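You operate a simulated robot arm through the tools that you are given. There is no shell and no other tool.

Carry out the task below with a simulated robot arm. There is one attempt and no reset: what you move stays moved.

## Task
Run the three cover nuts back to the start of their threads with the red driver.
Fine: selector to out first and back to in at the end; hang the driver up.

The check looks at the end state, three seconds after you hand in, the way a careful person would. Anything else that was tipped, shoved, dropped, spilled or broken makes it a failure. A push-on lid holds only when it is set on centred and level and pressed home; a screw cap is set on level and turned clockwise until tight.

## Robot
A 6-joint arm with a four-finger gripper, fixed in place. Base frame: the origin is at the foot of the arm, x ahead of it, y to its left, z up; the work surface is at about z = 0.8. Readings come in m, degrees, newtons and seconds.
With the tool pointing down near the work surface it reaches from about 0.1 to 0.64 m from the base axis. Its first joint turns from -166.0 to 166.0 degrees. Payload 3.43 kg.
The TCP is the grasp point between the finger pads, 0.03 m short of the fingertips. In the tool frame z runs along the fingers and y along their closing line. The gripper opens to 0.12 m. The gripper's body begins 0.085 m behind the TCP.
Orientation is told as [roll, pitch, yaw] about the base's x, y, z axes, in that order, counted from this pose: with the fingers straight down and closing along the base's y, the tool's x points along the base's -x, its y along +y and its z along -z.

## Interface
- The arm moves only by the tool nudge_tool. Its argument "rows" is a list of rows, each an object of numbers (a shift or turn left out is 0, a gripper value left out holds the last): "x", "y", "z": the shift along the tool's x, y, z in m; "rx", "ry", "rz": the turn, a rotation vector about the tool's x, y, z in rad; "fingers": the finger opening in m, from 0 to 0.12. In form: [{"x": .., "y": .., "z": .., "rx": .., "ry": .., "rz": .., "fingers": ..}, ...]. A call has 1 to 20 rows; each row shifts and turns the commanded pose from where the row before left it, along the tool's axes as they then stand. A row lasts 0.2 s, in which the tool goes at most 0.05 m and 8.6 degrees; a call with a longer step from one row to the next is refused whole, and so is a gripper value outside its range. Where a pose cannot be reached the arm comes as near as it can. A force on the tool above 90 N (or 10 N above the force at the start of the call, whichever is more), or a blocked arm, ends the call early, and 0.2 s more pass. The fingers move at their own pace and stop on an object; they squeeze with about 25 N. The grip force told is the motor's: it shows also when the fingers shut on nothing. Time passes only in rows, and 0.2 s behind the last, so rows that do not move let the fingers close. It gives the time, the measured TCP pose, the force on the tool (base axes), the opening and the grip force at its end, in the units of the frame above (readings bear some noise), with the torque about the TCP (base axes, N m) and any sound that the robot's microphone picked up, and new pictures: "views" is both (left out), scene, wrist or none.
- Cameras (640 x 400 px; columns grow to the right, rows downward): "scene" is fixed at [0.0488, 0.5028, 1.6808]; the picture's right is [-0.46, -0.89, 0.00], its down [-0.48, 0.25, -0.84] and it looks along [0.74, -0.39, -0.54] (base axes); focal length 314 px, centre (320, 200). "wrist" rides on the gripper at [0.071, -0.017, -0.121] in the tool frame; the picture's right is [0.23, 0.97, 0.00], its down [-0.81, 0.19, -0.55] and it looks along [-0.54, 0.13, 0.83] (tool axes); focal length 275 px, centre (320, 200). There is no depth. A picture from a camera that has moved, and an enlarged one, comes with that camera's place and axes in the base frame and with its lens. The place of the scene camera against the robot may be out by one fixed shift of up to 0.012 m in any direction.
- slide_trunk(by): slides the trunk up (or, below 0, down) by that many m; the arm rides with it, the base frame stays. It gives what a move gives, with no picture.
- inspect(camera, box): a new picture of the part [left, top, right, bottom] of that camera's present view, enlarged. It takes no simulated time.
- sign_off(): hands the job in; it is judged then, once.

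Nothing tells you positions but the pictures and the camera data. Unless the task says otherwise, let go and move clear before handing in.

The tools are called as a command line: name --argument value ..., lists and objects as JSON in quotes. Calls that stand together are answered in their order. nudge_tool: Moves the arm, as the interface text tells. Its arguments: {"type":"object","properties":{"rows":{"type":"array"},"views":{"type":"string","enum":["both","scene","wrist","none"]}},"required":["rows"]} The other tools are called the same way: slide_trunk (by) slides the trunk up or down; inspect (camera, box) takes an enlarged picture of a part of a camera's view; sign_off () hands the job in.

At the start:

```text
time: 0.0
ee_pos: [0.3369, 0.2581, 1.4879]
ee_rot: [0.0, 0.0, 0.1]
force: [-0.4, 0.7, 0.0]
torque: [-0.01, 0.02, -0.01]
gripper_width: 0.1199
finger_force: 0.0
trunk travel left (down, up): [-0.325, 0.115]
```

scene: 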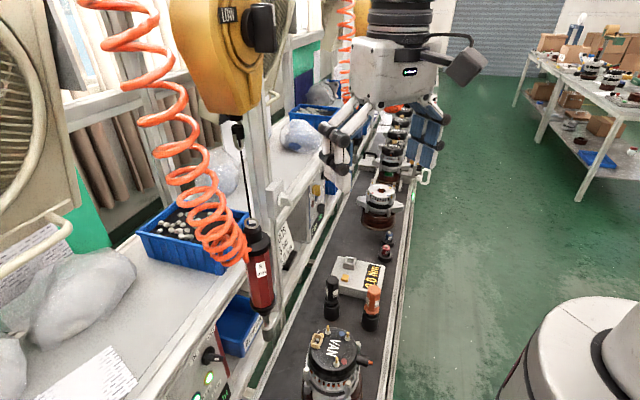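
wrist: 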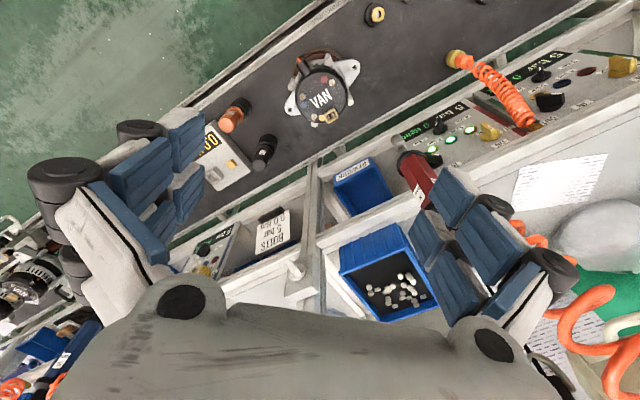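

I see a red driver hanging from a yellow balancer on an orange hose, and an alternator marked "VAN" on the conveyor with coloured cover nuts. I'll enlarge the pictures before moving anything.

inspect --camera "scene" --box '[280, 250, 420, 400]'

inspect --camera "scene" --box '[200, 100, 320, 340]'

inspect --camera "wrist" --box '[200, 30, 400, 180]'

inspect --camera "wrist" --box '[370, 40, 640, 230]'

inspect --camera "scene" --box '[130, 290, 290, 400]'

```text
2.67 times, centred on (350, 325) of scene
camera zoom: at [0.0488, 0.5028, 1.6808], right [-0.46, -0.89, 0.0], down [-0.48, 0.25, -0.84], along [0.74, -0.39, -0.54], focal length 838 px, centre (240, -133)
```

zoom: 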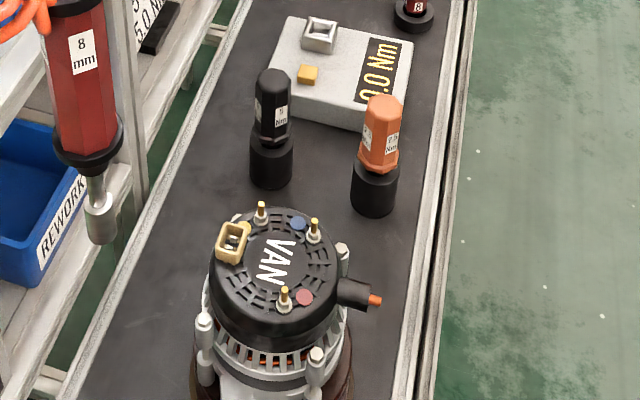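

```text
1.67 times, centred on (260, 220) of scene
camera zoom: at [0.0488, 0.5028, 1.6808], right [-0.46, -0.89, 0.0], down [-0.48, 0.25, -0.84], along [0.74, -0.39, -0.54], focal length 524 px, centre (420, 167)
```

zoom: 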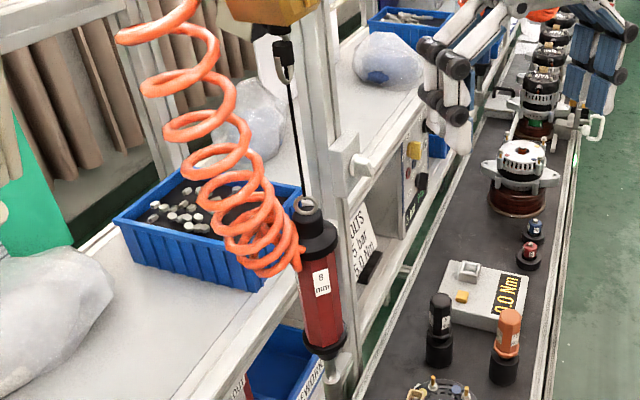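

```text
2.67 times, centred on (300, 105) of wrist
camera zoom: at [0.2665, 0.2435, 1.6094], right [-0.23, 0.97, 0.0], down [0.81, 0.19, 0.55], along [0.54, 0.13, -0.83], focal length 734 px, centre (373, 453)
```

zoom: 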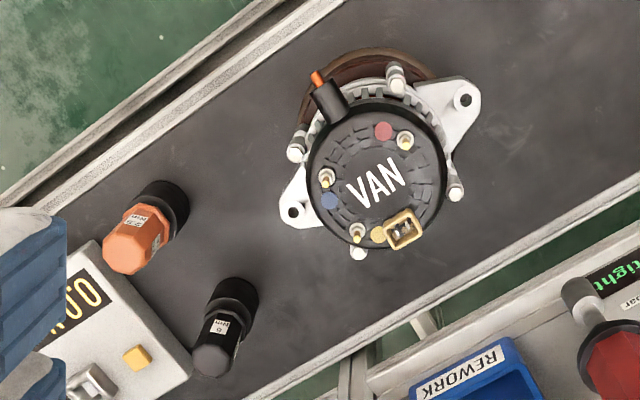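

```text
2.11 times, centred on (505, 135) of wrist
camera zoom: at [0.2665, 0.2435, 1.6094], right [-0.23, 0.97, 0.0], down [0.81, 0.19, 0.55], along [0.54, 0.13, -0.83], focal length 580 px, centre (-70, 337)
```

zoom: 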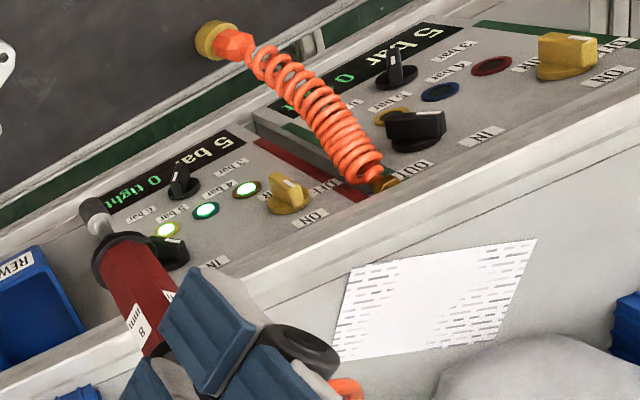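

```text
3.64 times, centred on (210, 345) of scene
camera zoom: at [0.0488, 0.5028, 1.6808], right [-0.46, -0.89, 0.0], down [-0.48, 0.25, -0.84], along [0.74, -0.39, -0.54], focal length 1143 px, centre (720, -327)
```

zoom: 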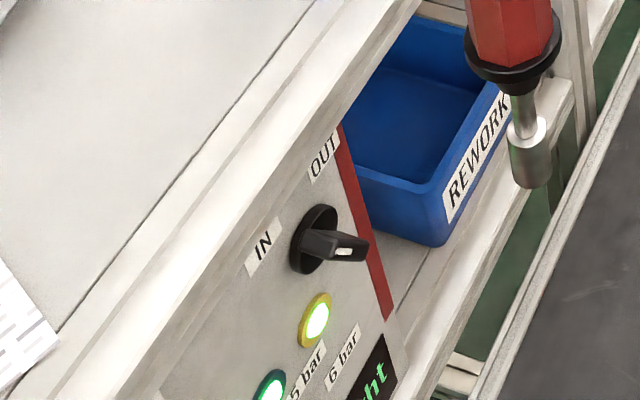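

The driver hangs at about (0.41, 0.42), with its socket tip near z 1.13. The alternator is near (0.42, 0.27), and the IN/OUT selector is near (0.45, 0.53, 1.10). I'll yaw the wrist towards the panel for a closer look, staying clear of the cable.

nudge_tool --rows '[{"rz": -0.14}, {"rz": -0.14}, {"rz": -0.14}, {"rz": -0.14}, {"rz": -0.14}]' --views "both"

```text
time: 1.2
ee_pos: [0.3374, 0.2592, 1.4885]
ee_rot: [0.0, -0.1, 40.2]
force: [0.0, -0.6, 0.2]
torque: [0.02, 0.0, 0.01]
gripper_width: 0.1199
finger_force: 0.1
trunk travel left (down, up): [-0.325, 0.115]
camera wrist: at [0.2942, 0.201, 1.6094], right [-0.8, 0.59, 0.0], down [0.5, 0.67, 0.55], along [0.33, 0.44, -0.83], focal length 275 px, centre (320, 200)
```

scene: 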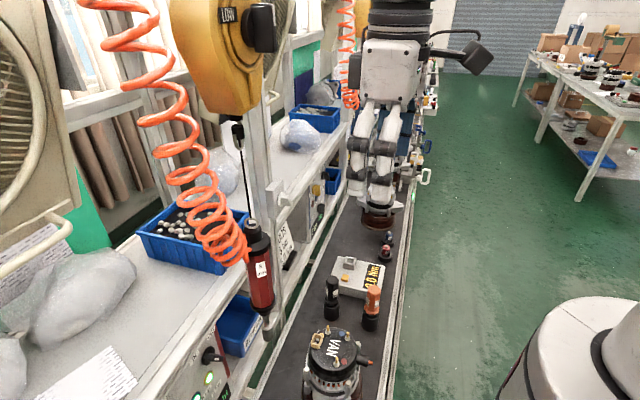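
wrist: 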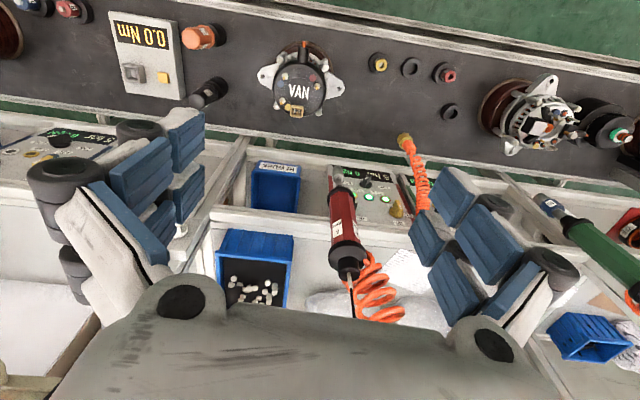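

The wrist camera now looks over the driver and both panels, and there is also a green driver further off. I'll enlarge the panel, the driver and the alternator.

inspect --camera "wrist" --box '[300, 160, 460, 330]'

inspect --camera "wrist" --box '[320, 150, 450, 230]'

inspect --camera "wrist" --box '[250, 40, 350, 120]'

inspect --camera "scene" --box '[180, 320, 260, 400]'

inspect --camera "scene" --box '[210, 200, 300, 345]'

inspect --camera "scene" --box '[290, 320, 390, 400]'

```text
2.35 times, centred on (380, 245) of wrist
camera zoom: at [0.2942, 0.201, 1.6094], right [-0.8, 0.59, 0.0], down [0.5, 0.67, 0.55], along [0.33, 0.44, -0.83], focal length 648 px, centre (179, 94)
```

zoom: 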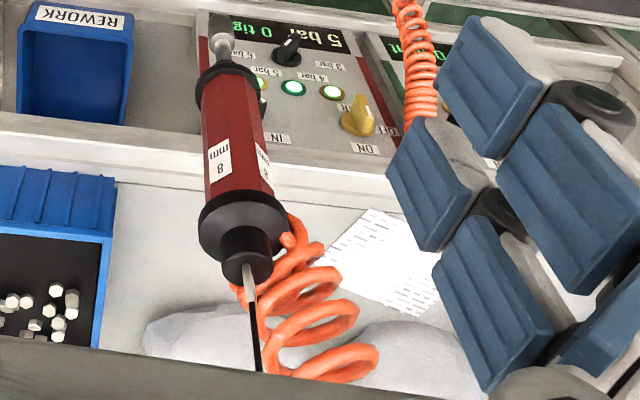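

```text
4.92 times, centred on (385, 190) of wrist
camera zoom: at [0.2942, 0.201, 1.6094], right [-0.8, 0.59, 0.0], down [0.5, 0.67, 0.55], along [0.33, 0.44, -0.83], focal length 1355 px, centre (0, 249)
```

zoom: 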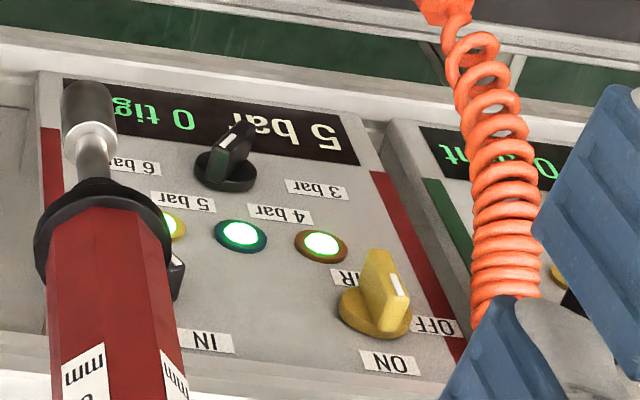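

```text
5.00 times, centred on (300, 80) of wrist
camera zoom: at [0.2942, 0.201, 1.6094], right [-0.8, 0.59, 0.0], down [0.5, 0.67, 0.55], along [0.33, 0.44, -0.83], focal length 1376 px, centre (420, 800)
```

zoom: 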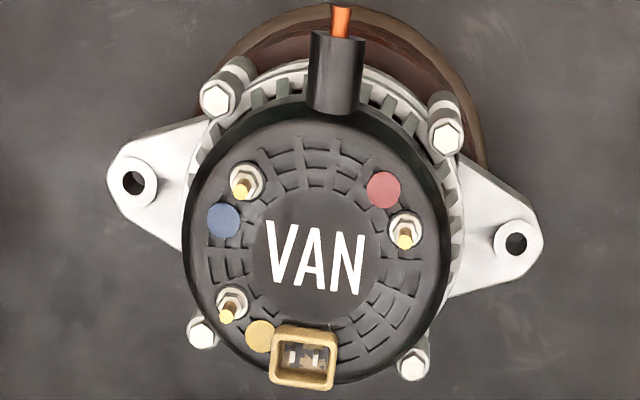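

```text
5.00 times, centred on (220, 360) of scene
camera zoom: at [0.0488, 0.5028, 1.6808], right [-0.46, -0.89, 0.0], down [-0.48, 0.25, -0.84], along [0.74, -0.39, -0.54], focal length 1571 px, centre (820, -600)
```

zoom: 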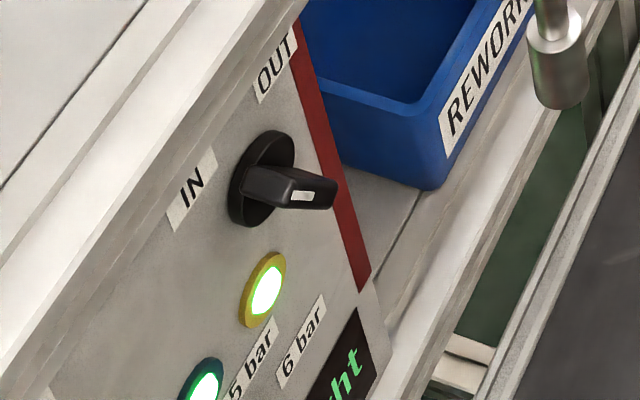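

```text
2.76 times, centred on (255, 272) of scene
camera zoom: at [0.0488, 0.5028, 1.6808], right [-0.46, -0.89, 0.0], down [-0.48, 0.25, -0.84], along [0.74, -0.39, -0.54], focal length 867 px, centre (499, 0)
```

zoom: 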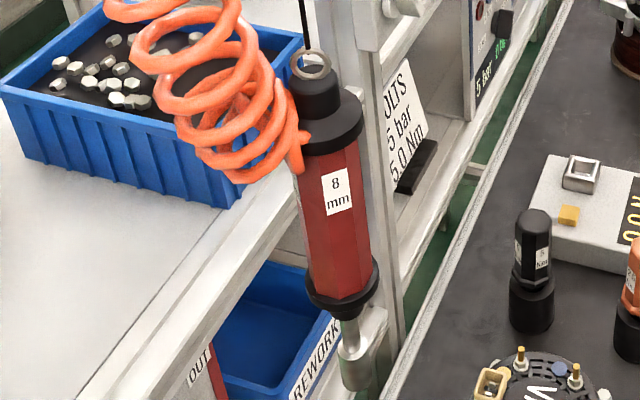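

```text
5.00 times, centred on (340, 360) of scene
camera zoom: at [0.0488, 0.5028, 1.6808], right [-0.46, -0.89, 0.0], down [-0.48, 0.25, -0.84], along [0.74, -0.39, -0.54], focal length 1571 px, centre (220, -600)
```

zoom: 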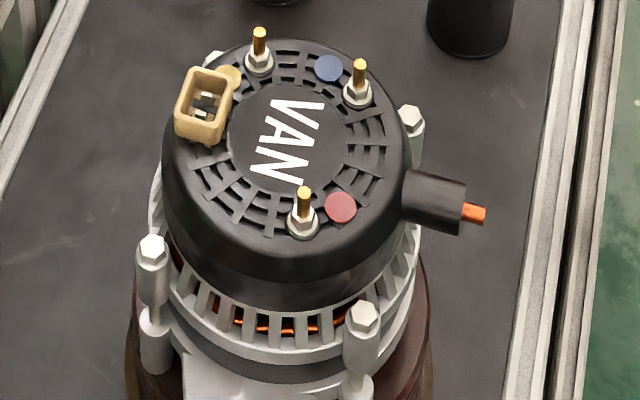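

The nuts sit low on three brass studs beside the coloured dots. The panel with the red stripes belongs to the red driver, and I need a clear view of its selector, so I'll move the wrist camera round to the left of the driver.

nudge_tool --rows '[{"rz": 0.13}, {"rz": 0.13}, {"rz": 0.13}, {"rz": 0.13}, {"x": 0.0058, "y": 0.0437, "z": 0.0176}, {"x": 0.0058, "y": 0.0437, "z": 0.0176}, {"x": 0.0058, "y": 0.0437, "z": 0.0176}, {"x": 0.0058, "y": 0.0437, "z": 0.0176}, {"x": 0.0058, "y": 0.0437, "z": 0.0176}]'

```text
time: 3.2
ee_pos: [0.2708, 0.4714, 1.399]
ee_rot: [-0.1, -0.1, 10.1]
force: [0.4, 1.8, 0.5]
torque: [-0.07, -0.01, -0.01]
gripper_width: 0.1197
finger_force: 0.2
trunk travel left (down, up): [-0.325, 0.115]
camera wrist: at [0.2033, 0.4422, 1.5185], right [-0.4, 0.92, 0.0], down [0.76, 0.33, 0.55], along [0.51, 0.22, -0.83], focal length 275 px, centre (320, 200)
```

scene: 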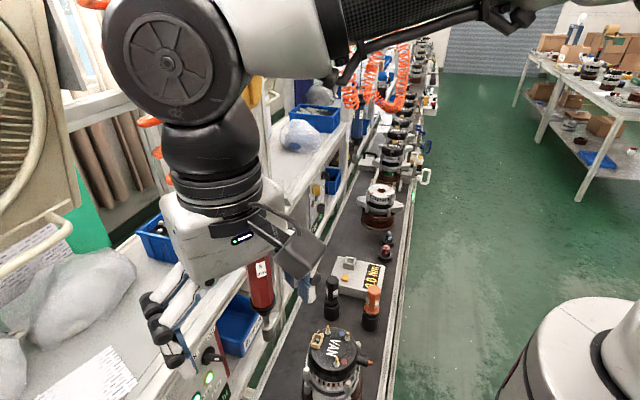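
wrist: 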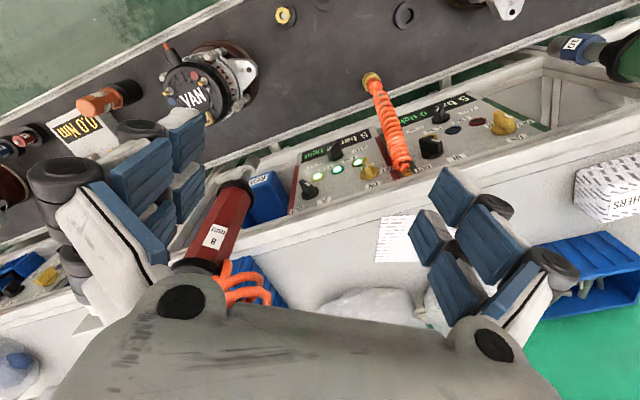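

From this side the selector is clear of the driver. I'll enlarge it.

inspect --camera "wrist" --box '[285, 120, 395, 220]'

inspect --camera "wrist" --box '[285, 165, 345, 215]'

inspect --camera "wrist" --box '[380, 60, 640, 230]'

inspect --camera "wrist" --box '[160, 140, 330, 320]'

```text
4.00 times, centred on (340, 170) of wrist
camera zoom: at [0.2033, 0.4422, 1.5185], right [-0.4, 0.92, 0.0], down [0.76, 0.33, 0.55], along [0.51, 0.22, -0.83], focal length 1101 px, centre (240, 320)
```

zoom: 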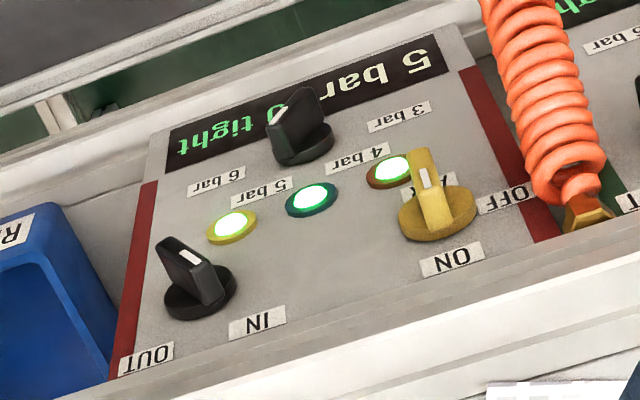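

```text
8.00 times, centred on (315, 190) of wrist
camera zoom: at [0.2033, 0.4422, 1.5185], right [-0.4, 0.92, 0.0], down [0.76, 0.33, 0.55], along [0.51, 0.22, -0.83], focal length 2202 px, centre (360, 280)
```

zoom: 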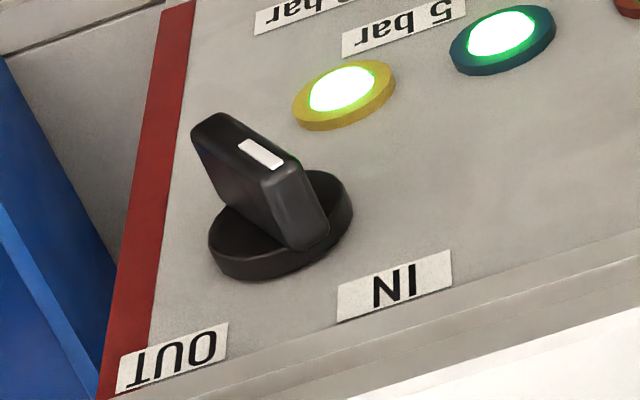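

```text
2.35 times, centred on (510, 145) of wrist
camera zoom: at [0.2033, 0.4422, 1.5185], right [-0.4, 0.92, 0.0], down [0.76, 0.33, 0.55], along [0.51, 0.22, -0.83], focal length 648 px, centre (-127, 329)
```

zoom: 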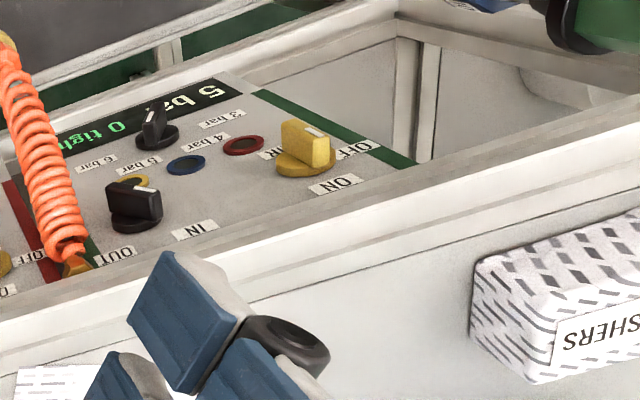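

```text
2.22 times, centred on (245, 230) of wrist
camera zoom: at [0.2033, 0.4422, 1.5185], right [-0.4, 0.92, 0.0], down [0.76, 0.33, 0.55], along [0.51, 0.22, -0.83], focal length 612 px, centre (487, 133)
```

zoom: 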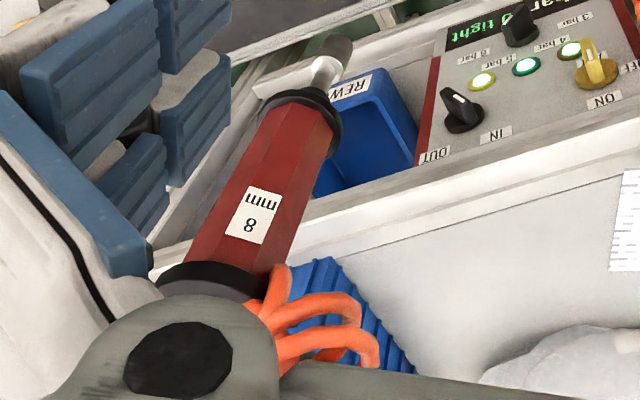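

The white pointer is at IN. Seen from the robot side, IN is up-left and OUT is up-right, so OUT is a 90° clockwise turn. The panel is nearly vertical, with the knob at about (0.459, 0.533, 1.092), and the stud tips are near z 1.036. I'll back off to open space and test whether the wrist can flip by about 145°, so the camera ends up above the gripper.

nudge_tool --rows '[{"x": 0.0018, "y": -0.0444, "z": -0.004}, {"x": 0.0018, "y": -0.0444, "z": -0.004}, {"x": 0.0018, "y": -0.0444, "z": -0.004}, {"x": 0.0018, "y": -0.0444, "z": -0.004}, {"x": 0.0018, "y": -0.0444, "z": -0.004}, {"rz": 0.145}, {"rz": 0.145}, {"rz": 0.145}, {"rz": 0.145}, {"rz": 0.145}, {"rz": 0.145}, {"rz": 0.145}, {"rz": 0.145}, {"rz": 0.145}]' --views "both"

```text
time: 6.2
ee_pos: [0.3002, 0.2503, 1.4205]
ee_rot: [0.0, 0.0, -64.6]
force: [0.7, -0.3, 0.7]
torque: [0.0, 0.0, 0.01]
gripper_width: 0.1199
finger_force: 0.0
trunk travel left (down, up): [-0.325, 0.115]
camera wrist: at [0.2555, 0.3075, 1.542], right [0.78, 0.62, 0.0], down [0.52, -0.65, 0.55], along [0.35, -0.43, -0.83], focal length 275 px, centre (320, 200)
```

scene: 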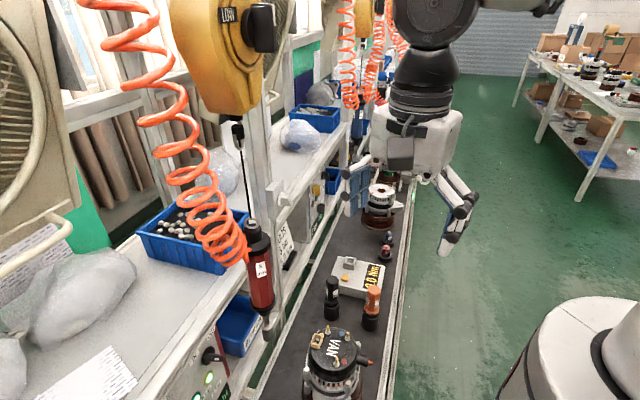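
wrist: 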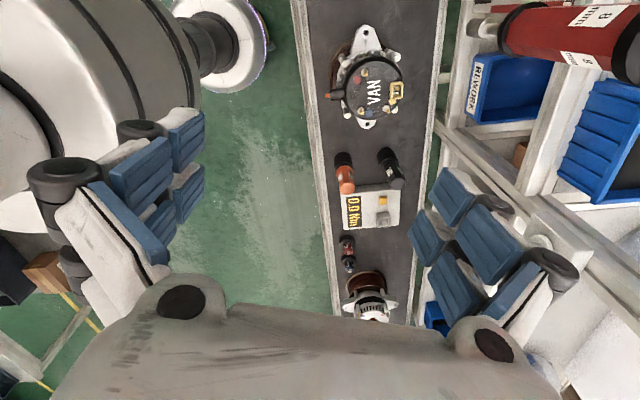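

It reached yaw -64.6 without trouble. I'll continue to about -135.

nudge_tool --rows '[{"rz": 0.145}, {"rz": 0.145}, {"rz": 0.145}, {"rz": 0.145}, {"rz": 0.145}, {"rz": 0.145}, {"rz": 0.145}, {"rz": 0.145}, {"rz": 0.069}]' --views "both"

```text
time: 8.2
ee_pos: [0.3156, 0.2291, 1.4188]
ee_rot: [-0.6, 0.1, -134.5]
force: [-0.6, 0.3, 0.6]
torque: [0.05, 0.02, -0.01]
gripper_width: 0.1198
finger_force: 0.0
out of reach, approached as far as the arm can: row 8, 9
trunk travel left (down, up): [-0.325, 0.115]
camera wrist: at [0.3563, 0.2911, 1.5407], right [0.86, -0.52, -0.01], down [-0.43, -0.72, 0.55], along [-0.29, -0.46, -0.84], focal length 275 px, centre (320, 200)
```

scene: 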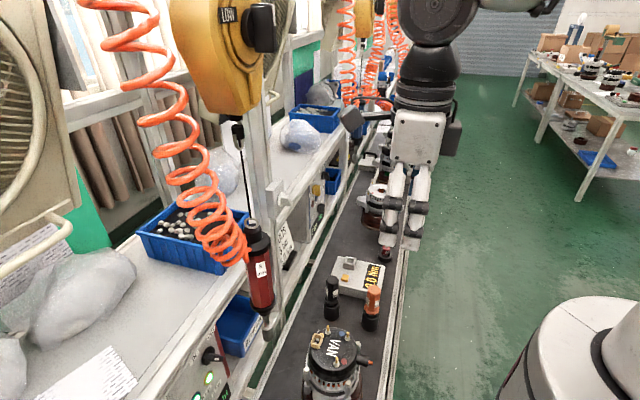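
wrist: 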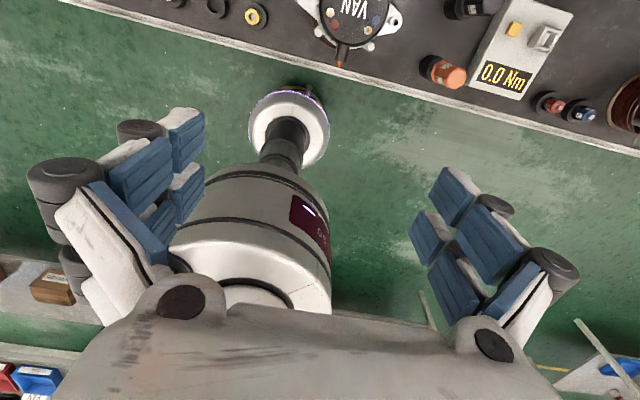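

J6 stops near this yaw, so the camera can't go fully above a level gripper. I'll use the natural posture instead, with the fingers tilted outwards and the camera below. I'll unwind to yaw 25 and then tilt.

nudge_tool --rows '[{"rz": -0.1465}, {"rz": -0.1465}, {"rz": -0.1465}, {"rz": -0.1465}, {"rz": -0.1465}, {"rz": -0.1465}, {"rz": -0.1465}, {"rz": -0.1465}, {"rz": -0.1465}, {"rz": -0.1465}, {"rz": -0.1465}, {"rz": -0.1465}, {"rz": -0.1465}, {"rz": -0.1465}, {"rz": -0.1465}, {"rz": -0.1465}, {"rz": -0.1465}, {"rz": -0.1465}, {"rz": -0.1465}]' --views "none"

```text
time: 12.2
ee_pos: [0.3168, 0.2303, 1.4196]
ee_rot: [0.0, 0.0, 24.6]
force: [0.2, 0.4, -0.1]
torque: [0.0, 0.02, 0.02]
gripper_width: 0.1202
finger_force: 0.1
trunk travel left (down, up): [-0.325, 0.115]
```

Next I'll take a closer look down at the cover nuts, to fix the stud positions precisely.

nudge_tool --rows '[{"rz": -0.117}, {"rz": -0.117}, {"rz": -0.117}, {"x": 0.0091, "y": -0.0141, "z": 0.04}, {"x": 0.0091, "y": -0.0141, "z": 0.04}, {"x": 0.0091, "y": -0.0141, "z": 0.04}, {"x": 0.0091, "y": -0.0141, "z": 0.04}, {"x": 0.0091, "y": -0.0141, "z": 0.04}, {}]' --views "wrist"

```text
time: 14.2
ee_pos: [0.3313, 0.1458, 1.2184]
ee_rot: [-0.1, -0.1, 44.5]
force: [-0.4, -0.7, 1.0]
torque: [0.0, -0.01, 0.0]
gripper_width: 0.1199
finger_force: 0.0
trunk travel left (down, up): [-0.325, 0.115]
camera wrist: at [0.2941, 0.0837, 1.3388], right [-0.85, 0.53, 0.0], down [0.44, 0.71, 0.55], along [0.29, 0.47, -0.83], focal length 275 px, centre (320, 200)
```

wrist: 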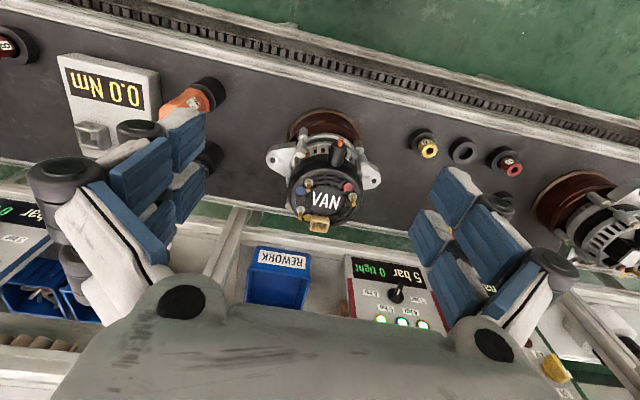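

inspect --camera "wrist" --box '[275, 160, 375, 240]'

inspect --camera "wrist" --box '[340, 250, 440, 335]'

inspect --camera "scene" --box '[310, 320, 370, 370]'

```text
5.00 times, centred on (325, 200) of wrist
camera zoom: at [0.2941, 0.0837, 1.3388], right [-0.85, 0.53, 0.0], down [0.44, 0.71, 0.55], along [0.29, 0.47, -0.83], focal length 1376 px, centre (295, 200)
```

zoom: 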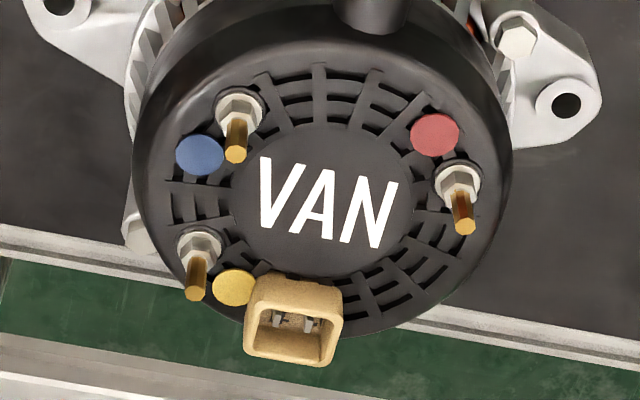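

```text
4.71 times, centred on (390, 292) of wrist
camera zoom: at [0.2941, 0.0837, 1.3388], right [-0.85, 0.53, 0.0], down [0.44, 0.71, 0.55], along [0.29, 0.47, -0.83], focal length 1295 px, centre (-9, -235)
```

zoom: 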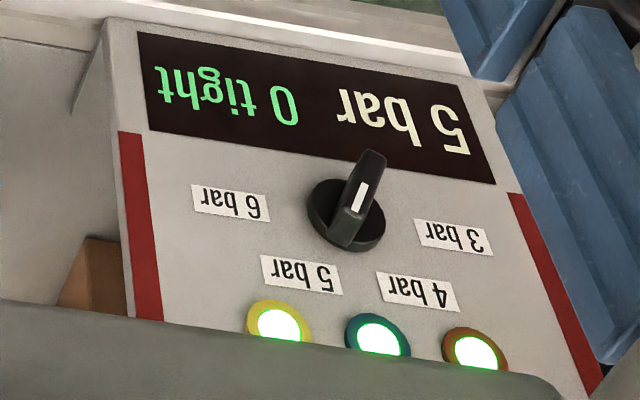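

```text
8.00 times, centred on (340, 345) of scene
camera zoom: at [0.0488, 0.5028, 1.6808], right [-0.46, -0.89, 0.0], down [-0.48, 0.25, -0.84], along [0.74, -0.39, -0.54], focal length 2514 px, centre (160, -960)
```

zoom: 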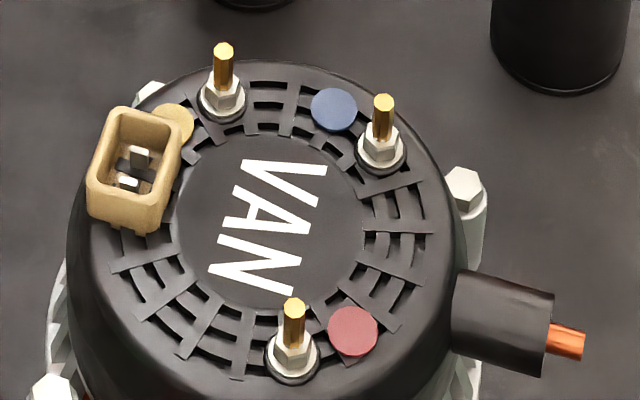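

The stud tips come out at A(blue) (0.4126, 0.2416), B(red) (0.3712, 0.295) and C(yellow) (0.4483, 0.2747), all at z about 1.0225. Now for the selector: I'll close the fingers, swing the camera side to the left, and stage left of the driver for a finger push.

nudge_tool --rows '[{"rz": 0.145, "fingers": 0.0}, {"rz": 0.145}, {"rz": 0.145}, {"rz": 0.145}, {"rz": 0.145}, {"rz": 0.145}, {"rz": 0.145}, {"rz": 0.145}, {"rz": 0.145}, {"rz": 0.145}, {"rz": 0.145}, {"rz": 0.142}, {"x": 0.041, "y": 0.0091}, {"x": 0.041, "y": 0.0091}, {"x": 0.041, "y": 0.0091}, {"x": 0.041, "y": 0.0091}, {"x": 0.041, "y": 0.0091}, {"x": 0.041, "y": 0.0091}, {"x": 0.041, "y": 0.0091}]' --views "both"

```text
time: 18.2
ee_pos: [0.22, 0.4213, 1.2174]
ee_rot: [-0.2, -0.1, -55.0]
force: [0.3, 0.2, 0.0]
torque: [-0.04, 0.02, 0.03]
gripper_width: 0.0002
finger_force: 25.2
trunk travel left (down, up): [-0.325, 0.115]
camera wrist: at [0.1664, 0.4699, 1.3389], right [0.67, 0.75, 0.0], down [0.62, -0.55, 0.55], along [0.41, -0.37, -0.83], focal length 275 px, centre (320, 200)
```

scene: 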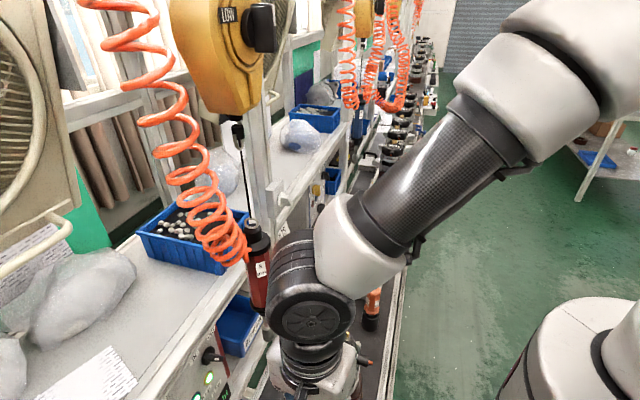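
wrist: 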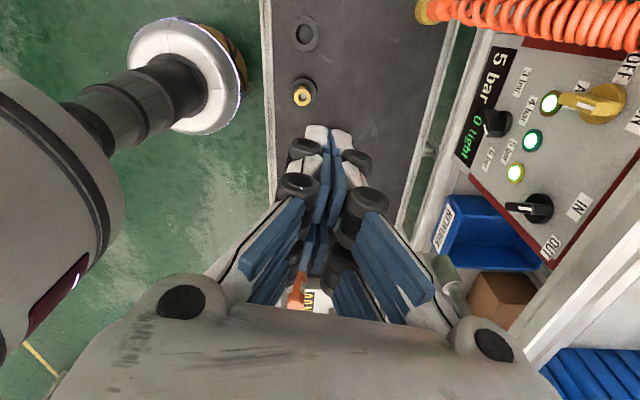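

The panel is in clear view and the fingers are closed. I'll tilt the fingers out toward the panel in steps.

nudge_tool --rows '[{"rx": -0.145}, {"rx": -0.145}, {"rx": -0.145}, {"rx": -0.145}, {"rx": -0.145}, {"rx": -0.06}]' --views "both"

```text
time: 19.8
ee_pos: [0.2383, 0.4029, 1.1994]
ee_rot: [20.1, -1.6, -57.5]
force: [-0.4, -0.4, 0.6]
torque: [0.01, 0.01, 0.0]
gripper_width: 0.0
finger_force: 25.4
out of reach, approached as far as the arm can: row 3, 4, 5, 6
trunk travel left (down, up): [-0.325, 0.115]
stopped in row 6: the arm was blocked; the commanded pose is now the measured one
camera wrist: at [0.1503, 0.4338, 1.3057], right [0.64, 0.69, 0.33], down [0.42, -0.68, 0.61], along [0.64, -0.25, -0.72], focal length 275 px, centre (320, 200)
```

scene: 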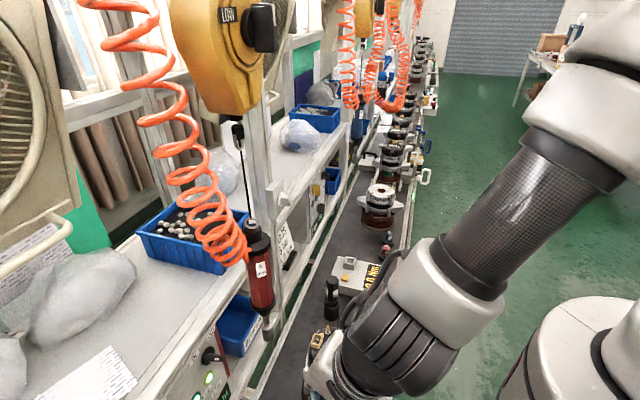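
wrist: 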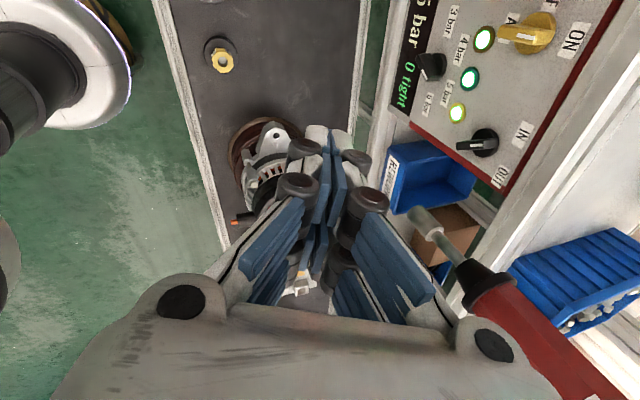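

The arm ran out of range this close to its base: the elbow is folded too far to tilt here. I'll move further out, keeping well left of the driver, and try the tilt again.

nudge_tool --rows '[{"x": 0.0112, "y": 0.0288, "z": 0.0105}, {"x": 0.0112, "y": 0.0288, "z": 0.0105}, {"x": 0.0112, "y": 0.0288, "z": 0.0105}, {"rx": -0.1}, {"rx": -0.1}, {"rx": -0.1}]' --views "both"

```text
time: 21.2
ee_pos: [0.3038, 0.4893, 1.2132]
ee_rot: [28.0, -1.5, -57.1]
force: [1.1, -0.8, 0.6]
torque: [0.02, 0.02, -0.05]
gripper_width: 0.0
finger_force: 25.3
out of reach, approached as far as the arm can: row 5, 6
trunk travel left (down, up): [-0.325, 0.115]
camera wrist: at [0.2034, 0.5131, 1.3088], right [0.59, 0.67, 0.45], down [0.36, -0.72, 0.6], along [0.72, -0.19, -0.66], focal length 275 px, centre (320, 200)
```

scene: 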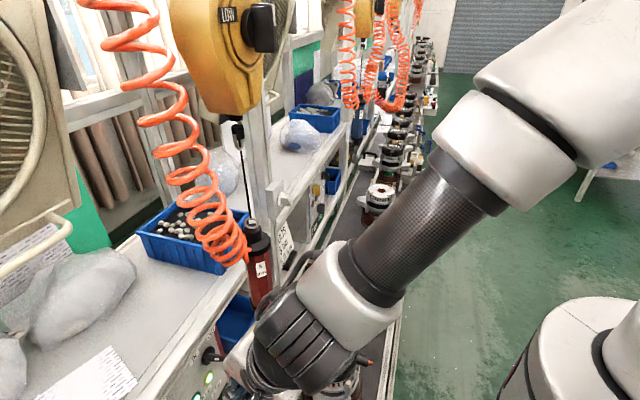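
wrist: 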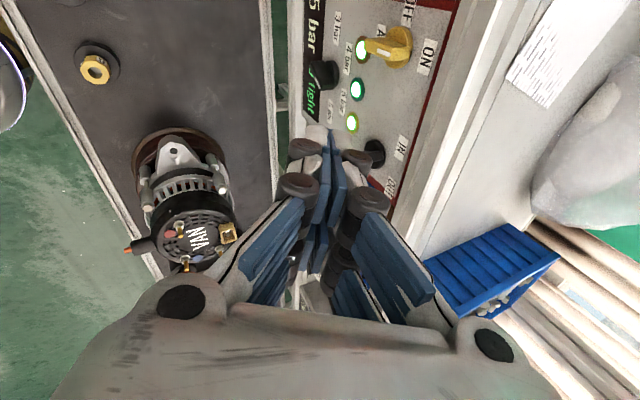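

The tilt stops near 28°, where the tool lines up with the forearm. Lowering the trunk should level the forearm and free the wrist. I'll retreat, untilt, turn to yaw 45 and rise over open floor first.

nudge_tool --rows '[{"x": -0.0116, "y": -0.025, "z": -0.0188}, {"x": -0.0116, "y": -0.025, "z": -0.0188}, {"x": -0.0116, "y": -0.025, "z": -0.0188}, {"rx": 0.13}, {"rx": 0.13}, {"rx": 0.13}, {"rx": 0.13}, {"rx": 0.131}, {"z": -0.04}, {"z": -0.04}]' --views "none"

```text
time: 23.4
ee_pos: [0.2757, 0.4328, 1.3388]
ee_rot: [-9.4, -1.5, -57.1]
force: [-0.7, 0.0, -0.5]
torque: [0.0, 0.03, -0.02]
gripper_width: 0.0001
finger_force: 25.3
out of reach, approached as far as the arm can: row 1, 2, 3
trunk travel left (down, up): [-0.325, 0.115]
```

nudge_tool --rows '[{"rx": -0.082}, {"rx": -0.082, "z": -0.02}, {"rz": -0.145, "z": -0.02}, {"rz": -0.145, "z": -0.02}, {"rz": -0.145, "z": -0.02}, {"rz": -0.145, "z": -0.02}, {"rz": -0.145, "z": -0.02}, {"rz": -0.145}, {"rz": -0.145}, {"rz": -0.145}, {"rz": -0.145}, {"rz": -0.145}, {"rz": -0.145}, {"rz": -0.145}, {"rz": -0.04}]' --views "none"

```text
time: 26.6
ee_pos: [0.2739, 0.4384, 1.4585]
ee_rot: [-1.4, 0.4, 45.0]
force: [0.9, 0.0, -0.8]
torque: [0.03, 0.02, -0.01]
gripper_width: 0.0
finger_force: 25.4
trunk travel left (down, up): [-0.325, 0.115]
```

nudge_tool --rows '[{"x": 0.0233, "y": -0.0325, "z": -0.0075}, {"x": 0.0233, "y": -0.0325, "z": -0.0075}, {"x": 0.0233, "y": -0.0325, "z": -0.0075}, {"x": 0.0233, "y": -0.0325, "z": -0.0075}]' --views "none"

slide_trunk --by -0.1

```text
time: 27.6
ee_pos: [0.297, 0.2787, 1.4947]
ee_rot: [-1.5, 0.1, 45.0]
force: [-0.6, -0.2, 0.6]
torque: [0.04, 0.01, 0.01]
gripper_width: 0.0
finger_force: 25.1
trunk travel left (down, up): [-0.325, 0.115]
```

```text
time: 28.9
ee_pos: [0.2975, 0.2803, 1.3953]
ee_rot: [-1.5, 0.3, 44.9]
force: [0.1, 0.1, 0.0]
torque: [-0.02, -0.01, -0.02]
gripper_width: 0.0
finger_force: 25.2
trunk travel left (down, up): [-0.225, 0.215]
```

slide_trunk --by -0.1

nudge_tool --rows '[{"rx": 0.025, "x": -0.03}, {"x": -0.03}, {"ry": -0.14}, {"ry": -0.14}, {"ry": -0.14}, {"ry": -0.14}, {"ry": -0.14}]' --views "scene"

```text
time: 30.3
ee_pos: [0.2972, 0.2806, 1.2928]
ee_rot: [-1.5, 0.3, 44.9]
force: [0.0, 0.1, 0.8]
torque: [-0.01, 0.01, 0.0]
gripper_width: 0.0
finger_force: 25.1
trunk travel left (down, up): [-0.125, 0.315]
```

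```text
time: 31.9
ee_pos: [0.3395, 0.3233, 1.293]
ee_rot: [-3.8, -39.9, 47.4]
force: [-0.1, 0.8, 0.3]
torque: [-0.01, -0.01, -0.03]
gripper_width: 0.0
finger_force: 25.6
trunk travel left (down, up): [-0.125, 0.315]
```

scene: 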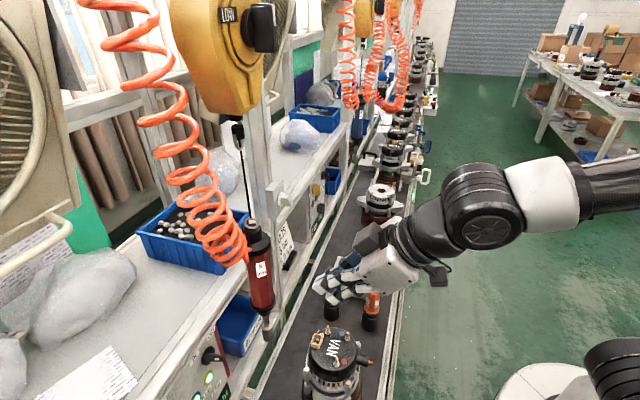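

With the trunk lower the arm tilts freely. I'll move left of the driver, advance, turn 20° towards the panel from the left and tilt to about 75°, which stages the closed fingertips in front of the selector.

nudge_tool --rows '[{"y": 0.047}, {"y": 0.047}, {"y": 0.047}, {"x": -0.0147, "z": 0.0448}, {"x": -0.0147, "z": 0.0448}, {"rx": 0.075, "rz": 0.116}, {"rx": 0.075, "rz": 0.116}, {"rx": 0.075, "rz": 0.116}, {"ry": -0.14}, {"ry": -0.14}]' --views "both"

```text
time: 33.1
ee_pos: [0.3186, 0.4423, 1.3306]
ee_rot: [2.2, -49.0, 38.5]
force: [1.2, -0.6, -1.1]
torque: [0.06, 0.03, 0.03]
gripper_width: 0.0001
finger_force: 24.7
trunk travel left (down, up): [-0.125, 0.315]
stopped in row 6: the arm was blocked; the commanded pose is now the measured one
camera wrist: at [0.2252, 0.3402, 1.3556], right [-0.75, 0.65, -0.15], down [-0.02, 0.2, 0.98], along [0.66, 0.74, -0.14], focal length 275 px, centre (320, 200)
```

scene: 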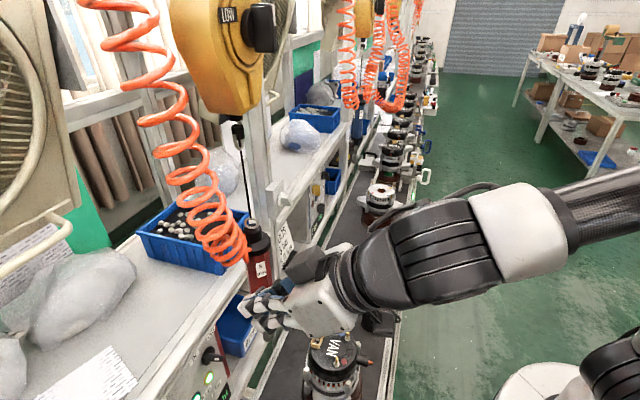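
wrist: 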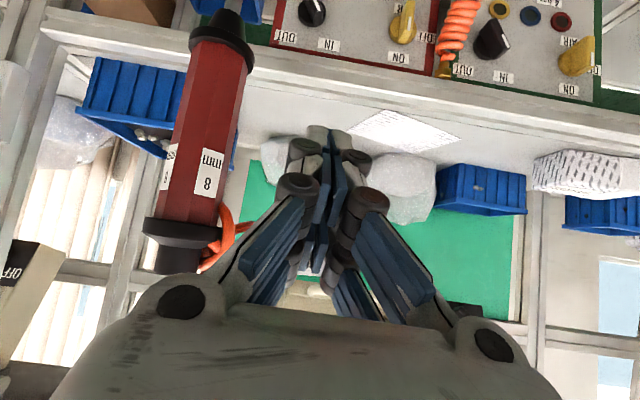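

The arm stalled near wrist alignment because I turned out of its radial plane while passing through it. I'll go back to the radial plane over the conveyor and take the tilt straight through there.

nudge_tool --rows '[{"x": 0.0201, "y": -0.0351, "z": -0.0093}, {"x": 0.0201, "y": -0.0351, "z": -0.0093}, {"x": 0.0201, "y": -0.0351, "z": -0.0093}, {"rx": -0.0428, "rz": -0.0535}, {"rx": -0.0428, "rz": -0.0535}, {}]' --views "scene"

```text
time: 34.5
ee_pos: [0.3369, 0.3265, 1.2956]
ee_rot: [-0.1, -48.8, 48.5]
force: [-0.2, 0.4, 0.2]
torque: [-0.03, 0.02, -0.01]
gripper_width: 0.0
finger_force: 24.7
trunk travel left (down, up): [-0.125, 0.315]
```

scene: 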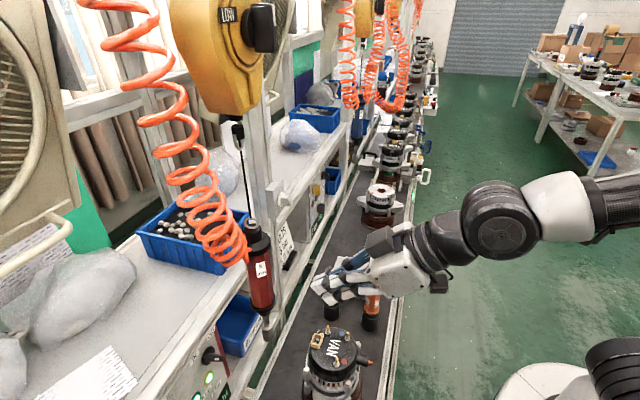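

nudge_tool --rows '[{"rx": 0.025, "rz": 0.025, "ry": -0.1}, {"ry": -0.12}, {"ry": -0.12}, {"ry": -0.12}]' --views "scene"

```text
time: 35.5
ee_pos: [0.3442, 0.3349, 1.3027]
ee_rot: [0.6, -74.9, 45.9]
force: [0.4, 0.7, -0.1]
torque: [-0.02, -0.01, -0.01]
gripper_width: 0.0003
finger_force: 24.9
out of reach, approached as far as the arm can: row 4
trunk travel left (down, up): [-0.125, 0.315]
```

scene: 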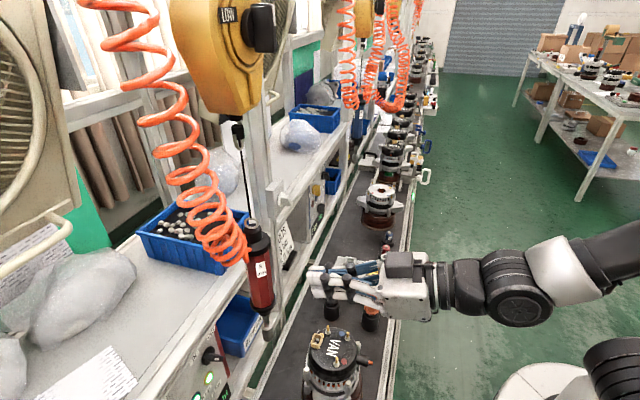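

The wrist has passed alignment and the tilt is now 75°. I'll shift left of the driver at this depth.

nudge_tool --rows '[{"y": 0.04}, {"y": 0.04}, {"y": 0.04}, {"y": 0.03}, {}]' --views "none"

```text
time: 36.5
ee_pos: [0.3256, 0.3553, 1.3029]
ee_rot: [0.0, -74.9, 33.2]
force: [0.3, -0.3, 0.1]
torque: [-0.02, 0.0, 0.03]
gripper_width: 0.0002
finger_force: 25.1
trunk travel left (down, up): [-0.125, 0.315]
stopped in row 5: the arm was blocked; the commanded pose is now the measured one
```

It is too folded to go left at this depth. Raising the trunk while keeping the tool low should give the elbow room, so I'll raise it 0.1 and bring the tool back down.

slide_trunk --by 0.1

nudge_tool --rows '[{"x": 0.04, "z": 0.0107}, {"x": 0.04, "z": 0.0107}, {"x": 0.04, "z": 0.0107}, {}]' --views "scene"

```text
time: 37.9
ee_pos: [0.325, 0.36, 1.408]
ee_rot: [1.0, -75.2, 32.4]
force: [0.2, 0.8, -0.4]
torque: [-0.01, 0.03, 0.03]
gripper_width: 0.0001
finger_force: 25.1
trunk travel left (down, up): [-0.225, 0.215]
```

```text
time: 38.7
ee_pos: [0.3405, 0.3571, 1.406]
ee_rot: [64.2, -81.5, -31.6]
force: [0.2, 0.2, 0.1]
torque: [0.03, -0.01, 0.01]
gripper_width: 0.0001
finger_force: 25.2
out of reach, approached as far as the arm can: row 2, 3
trunk travel left (down, up): [-0.225, 0.215]
stopped in row 3: the arm was blocked; the commanded pose is now the measured one
```

scene: 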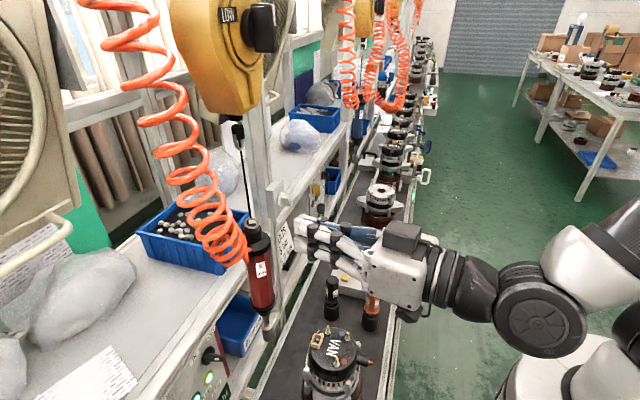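

The elbow is at its fold limit for any radial approach close in, but approaching from the side will keep the wrist further out. I'll untilt while sliding right, away from the balancer, then set up from the left for the knob.

nudge_tool --rows '[{"rx": -0.114, "ry": 0.015, "rz": -0.074}, {"rx": -0.114, "ry": 0.015, "rz": -0.074, "y": -0.02}, {"ry": 0.13, "y": -0.015}, {"ry": 0.13, "y": -0.015}, {"ry": 0.13, "y": -0.015}, {"ry": 0.13, "y": -0.015}, {"ry": 0.13, "y": -0.015}, {"ry": 0.13, "y": -0.015}, {"ry": 0.13, "y": -0.015}]' --views "scene"

```text
time: 40.7
ee_pos: [0.4052, 0.3249, 1.4099]
ee_rot: [3.3, -47.2, 48.0]
force: [-1.1, 0.2, -0.2]
torque: [0.0, -0.02, 0.0]
gripper_width: 0.0
finger_force: 24.7
out of reach, approached as far as the arm can: row 1, 2, 5, 6, 7, 8
trunk travel left (down, up): [-0.225, 0.215]
```

scene: 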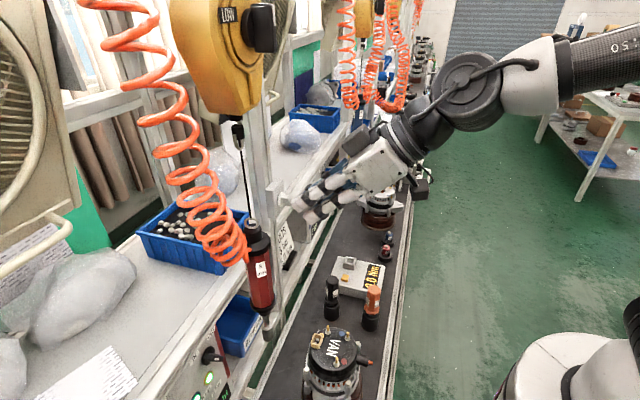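

nudge_tool --rows '[{"ry": 0.137}, {"ry": 0.137}, {"ry": 0.137}, {"ry": 0.137}, {"ry": 0.137}, {"ry": 0.137}, {"x": 0.0217, "y": 0.0259, "z": 0.025}, {"x": 0.0217, "y": 0.0259, "z": 0.025}, {"x": 0.0217, "y": 0.0259, "z": 0.025}, {"x": 0.0217, "y": 0.0259, "z": 0.025}, {"x": -0.0275, "y": 0.0292, "z": 0.01}, {"x": -0.0275, "y": 0.0292, "z": 0.01}, {"x": -0.0275, "y": 0.0292, "z": 0.01}, {"rz": -0.105}, {"rz": -0.105}]' --views "none"

```text
time: 43.9
ee_pos: [0.2553, 0.4154, 1.2951]
ee_rot: [12.4, -10.0, 63.8]
force: [1.2, 0.6, 0.4]
torque: [-0.02, 0.02, 0.01]
gripper_width: 0.0002
finger_force: 25.2
out of reach, approached as far as the arm can: row 2, 3, 4, 5, 6
trunk travel left (down, up): [-0.225, 0.215]
```

Next I'll tilt sideways so the fingers point along +x (azimuth about 10°). That keeps the wrist away from both alignment and the fold limit.

nudge_tool --rows '[{"rx": 0.1128, "ry": -0.066}, {"rx": 0.1128, "ry": -0.066}, {"rx": 0.1128, "ry": -0.066}, {"rx": 0.1128, "ry": -0.066}, {"rx": 0.1128, "ry": -0.066}]' --views "scene"

```text
time: 45.1
ee_pos: [0.2941, 0.3886, 1.2525]
ee_rot: [1.8, -32.9, 63.0]
force: [0.7, 0.1, -0.8]
torque: [0.0, -0.03, -0.03]
gripper_width: 0.0001
finger_force: 25.0
out of reach, approached as far as the arm can: row 1, 2, 3, 4, 5
trunk travel left (down, up): [-0.225, 0.215]
```

scene: 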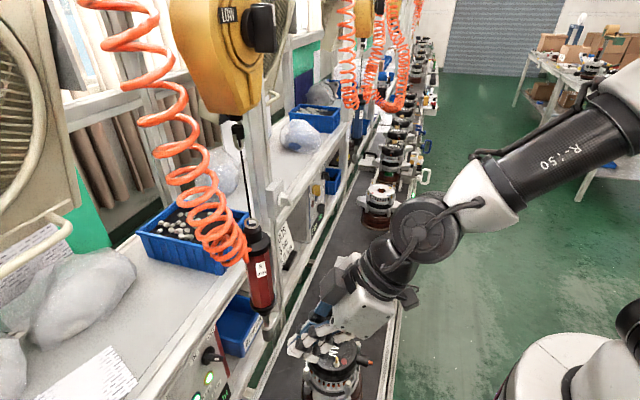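

That was out of range: it looks like the forearm roll flipped when I came back through alignment, leaving J6 near a stop. Rotating the tool about its own axis should recover the free range, so I'll test that here in open space.

nudge_tool --rows '[{"z": -0.03}, {"z": -0.03}, {"rz": 0.145}, {"rz": 0.145}, {"rz": 0.145}, {"rz": 0.145}, {"rz": 0.145}, {"rz": 0.145}]' --views "scene"

```text
time: 46.9
ee_pos: [0.3035, 0.3527, 1.2459]
ee_rot: [27.8, -19.2, 8.8]
force: [1.2, -0.6, -0.4]
torque: [0.03, -0.05, 0.02]
gripper_width: 0.0
finger_force: 24.9
out of reach, approached as far as the arm can: row 1, 6, 7, 8
trunk travel left (down, up): [-0.225, 0.215]
```

scene: 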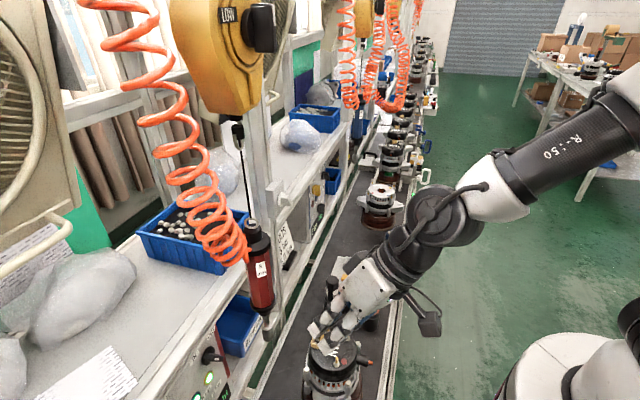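

The stop was on the other side, so I'll unwind the tool roll the other way (yaw increasing) to free J6.

nudge_tool --rows '[{"rz": -0.145}, {"rz": -0.145}, {"rz": -0.145}, {"rz": -0.145}, {"rz": -0.145}, {"rz": -0.145}, {"rz": -0.145}, {"rz": -0.145}, {"rz": -0.145}, {"rz": -0.145}, {"rz": -0.145}, {"rz": -0.145}, {"rz": -0.145}, {"rz": -0.145}, {"rz": -0.145}, {"rz": -0.145}, {"rz": -0.145}, {"rz": -0.145}]' --views "scene"

```text
time: 50.7
ee_pos: [0.3031, 0.3519, 1.2464]
ee_rot: [-32.7, 3.7, 162.2]
force: [0.2, 0.1, 0.4]
torque: [0.01, -0.02, 0.01]
gripper_width: 0.0
finger_force: 24.9
trunk travel left (down, up): [-0.225, 0.215]
```

scene: 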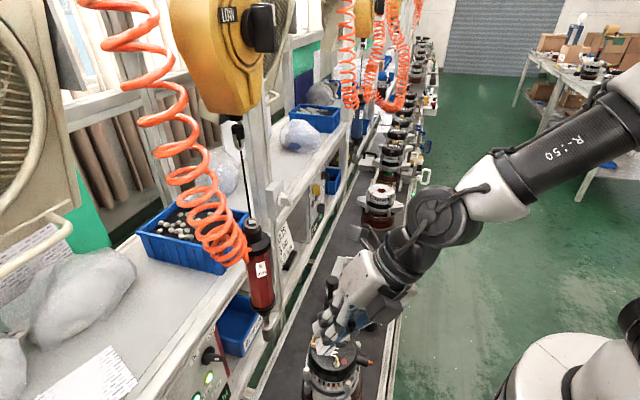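

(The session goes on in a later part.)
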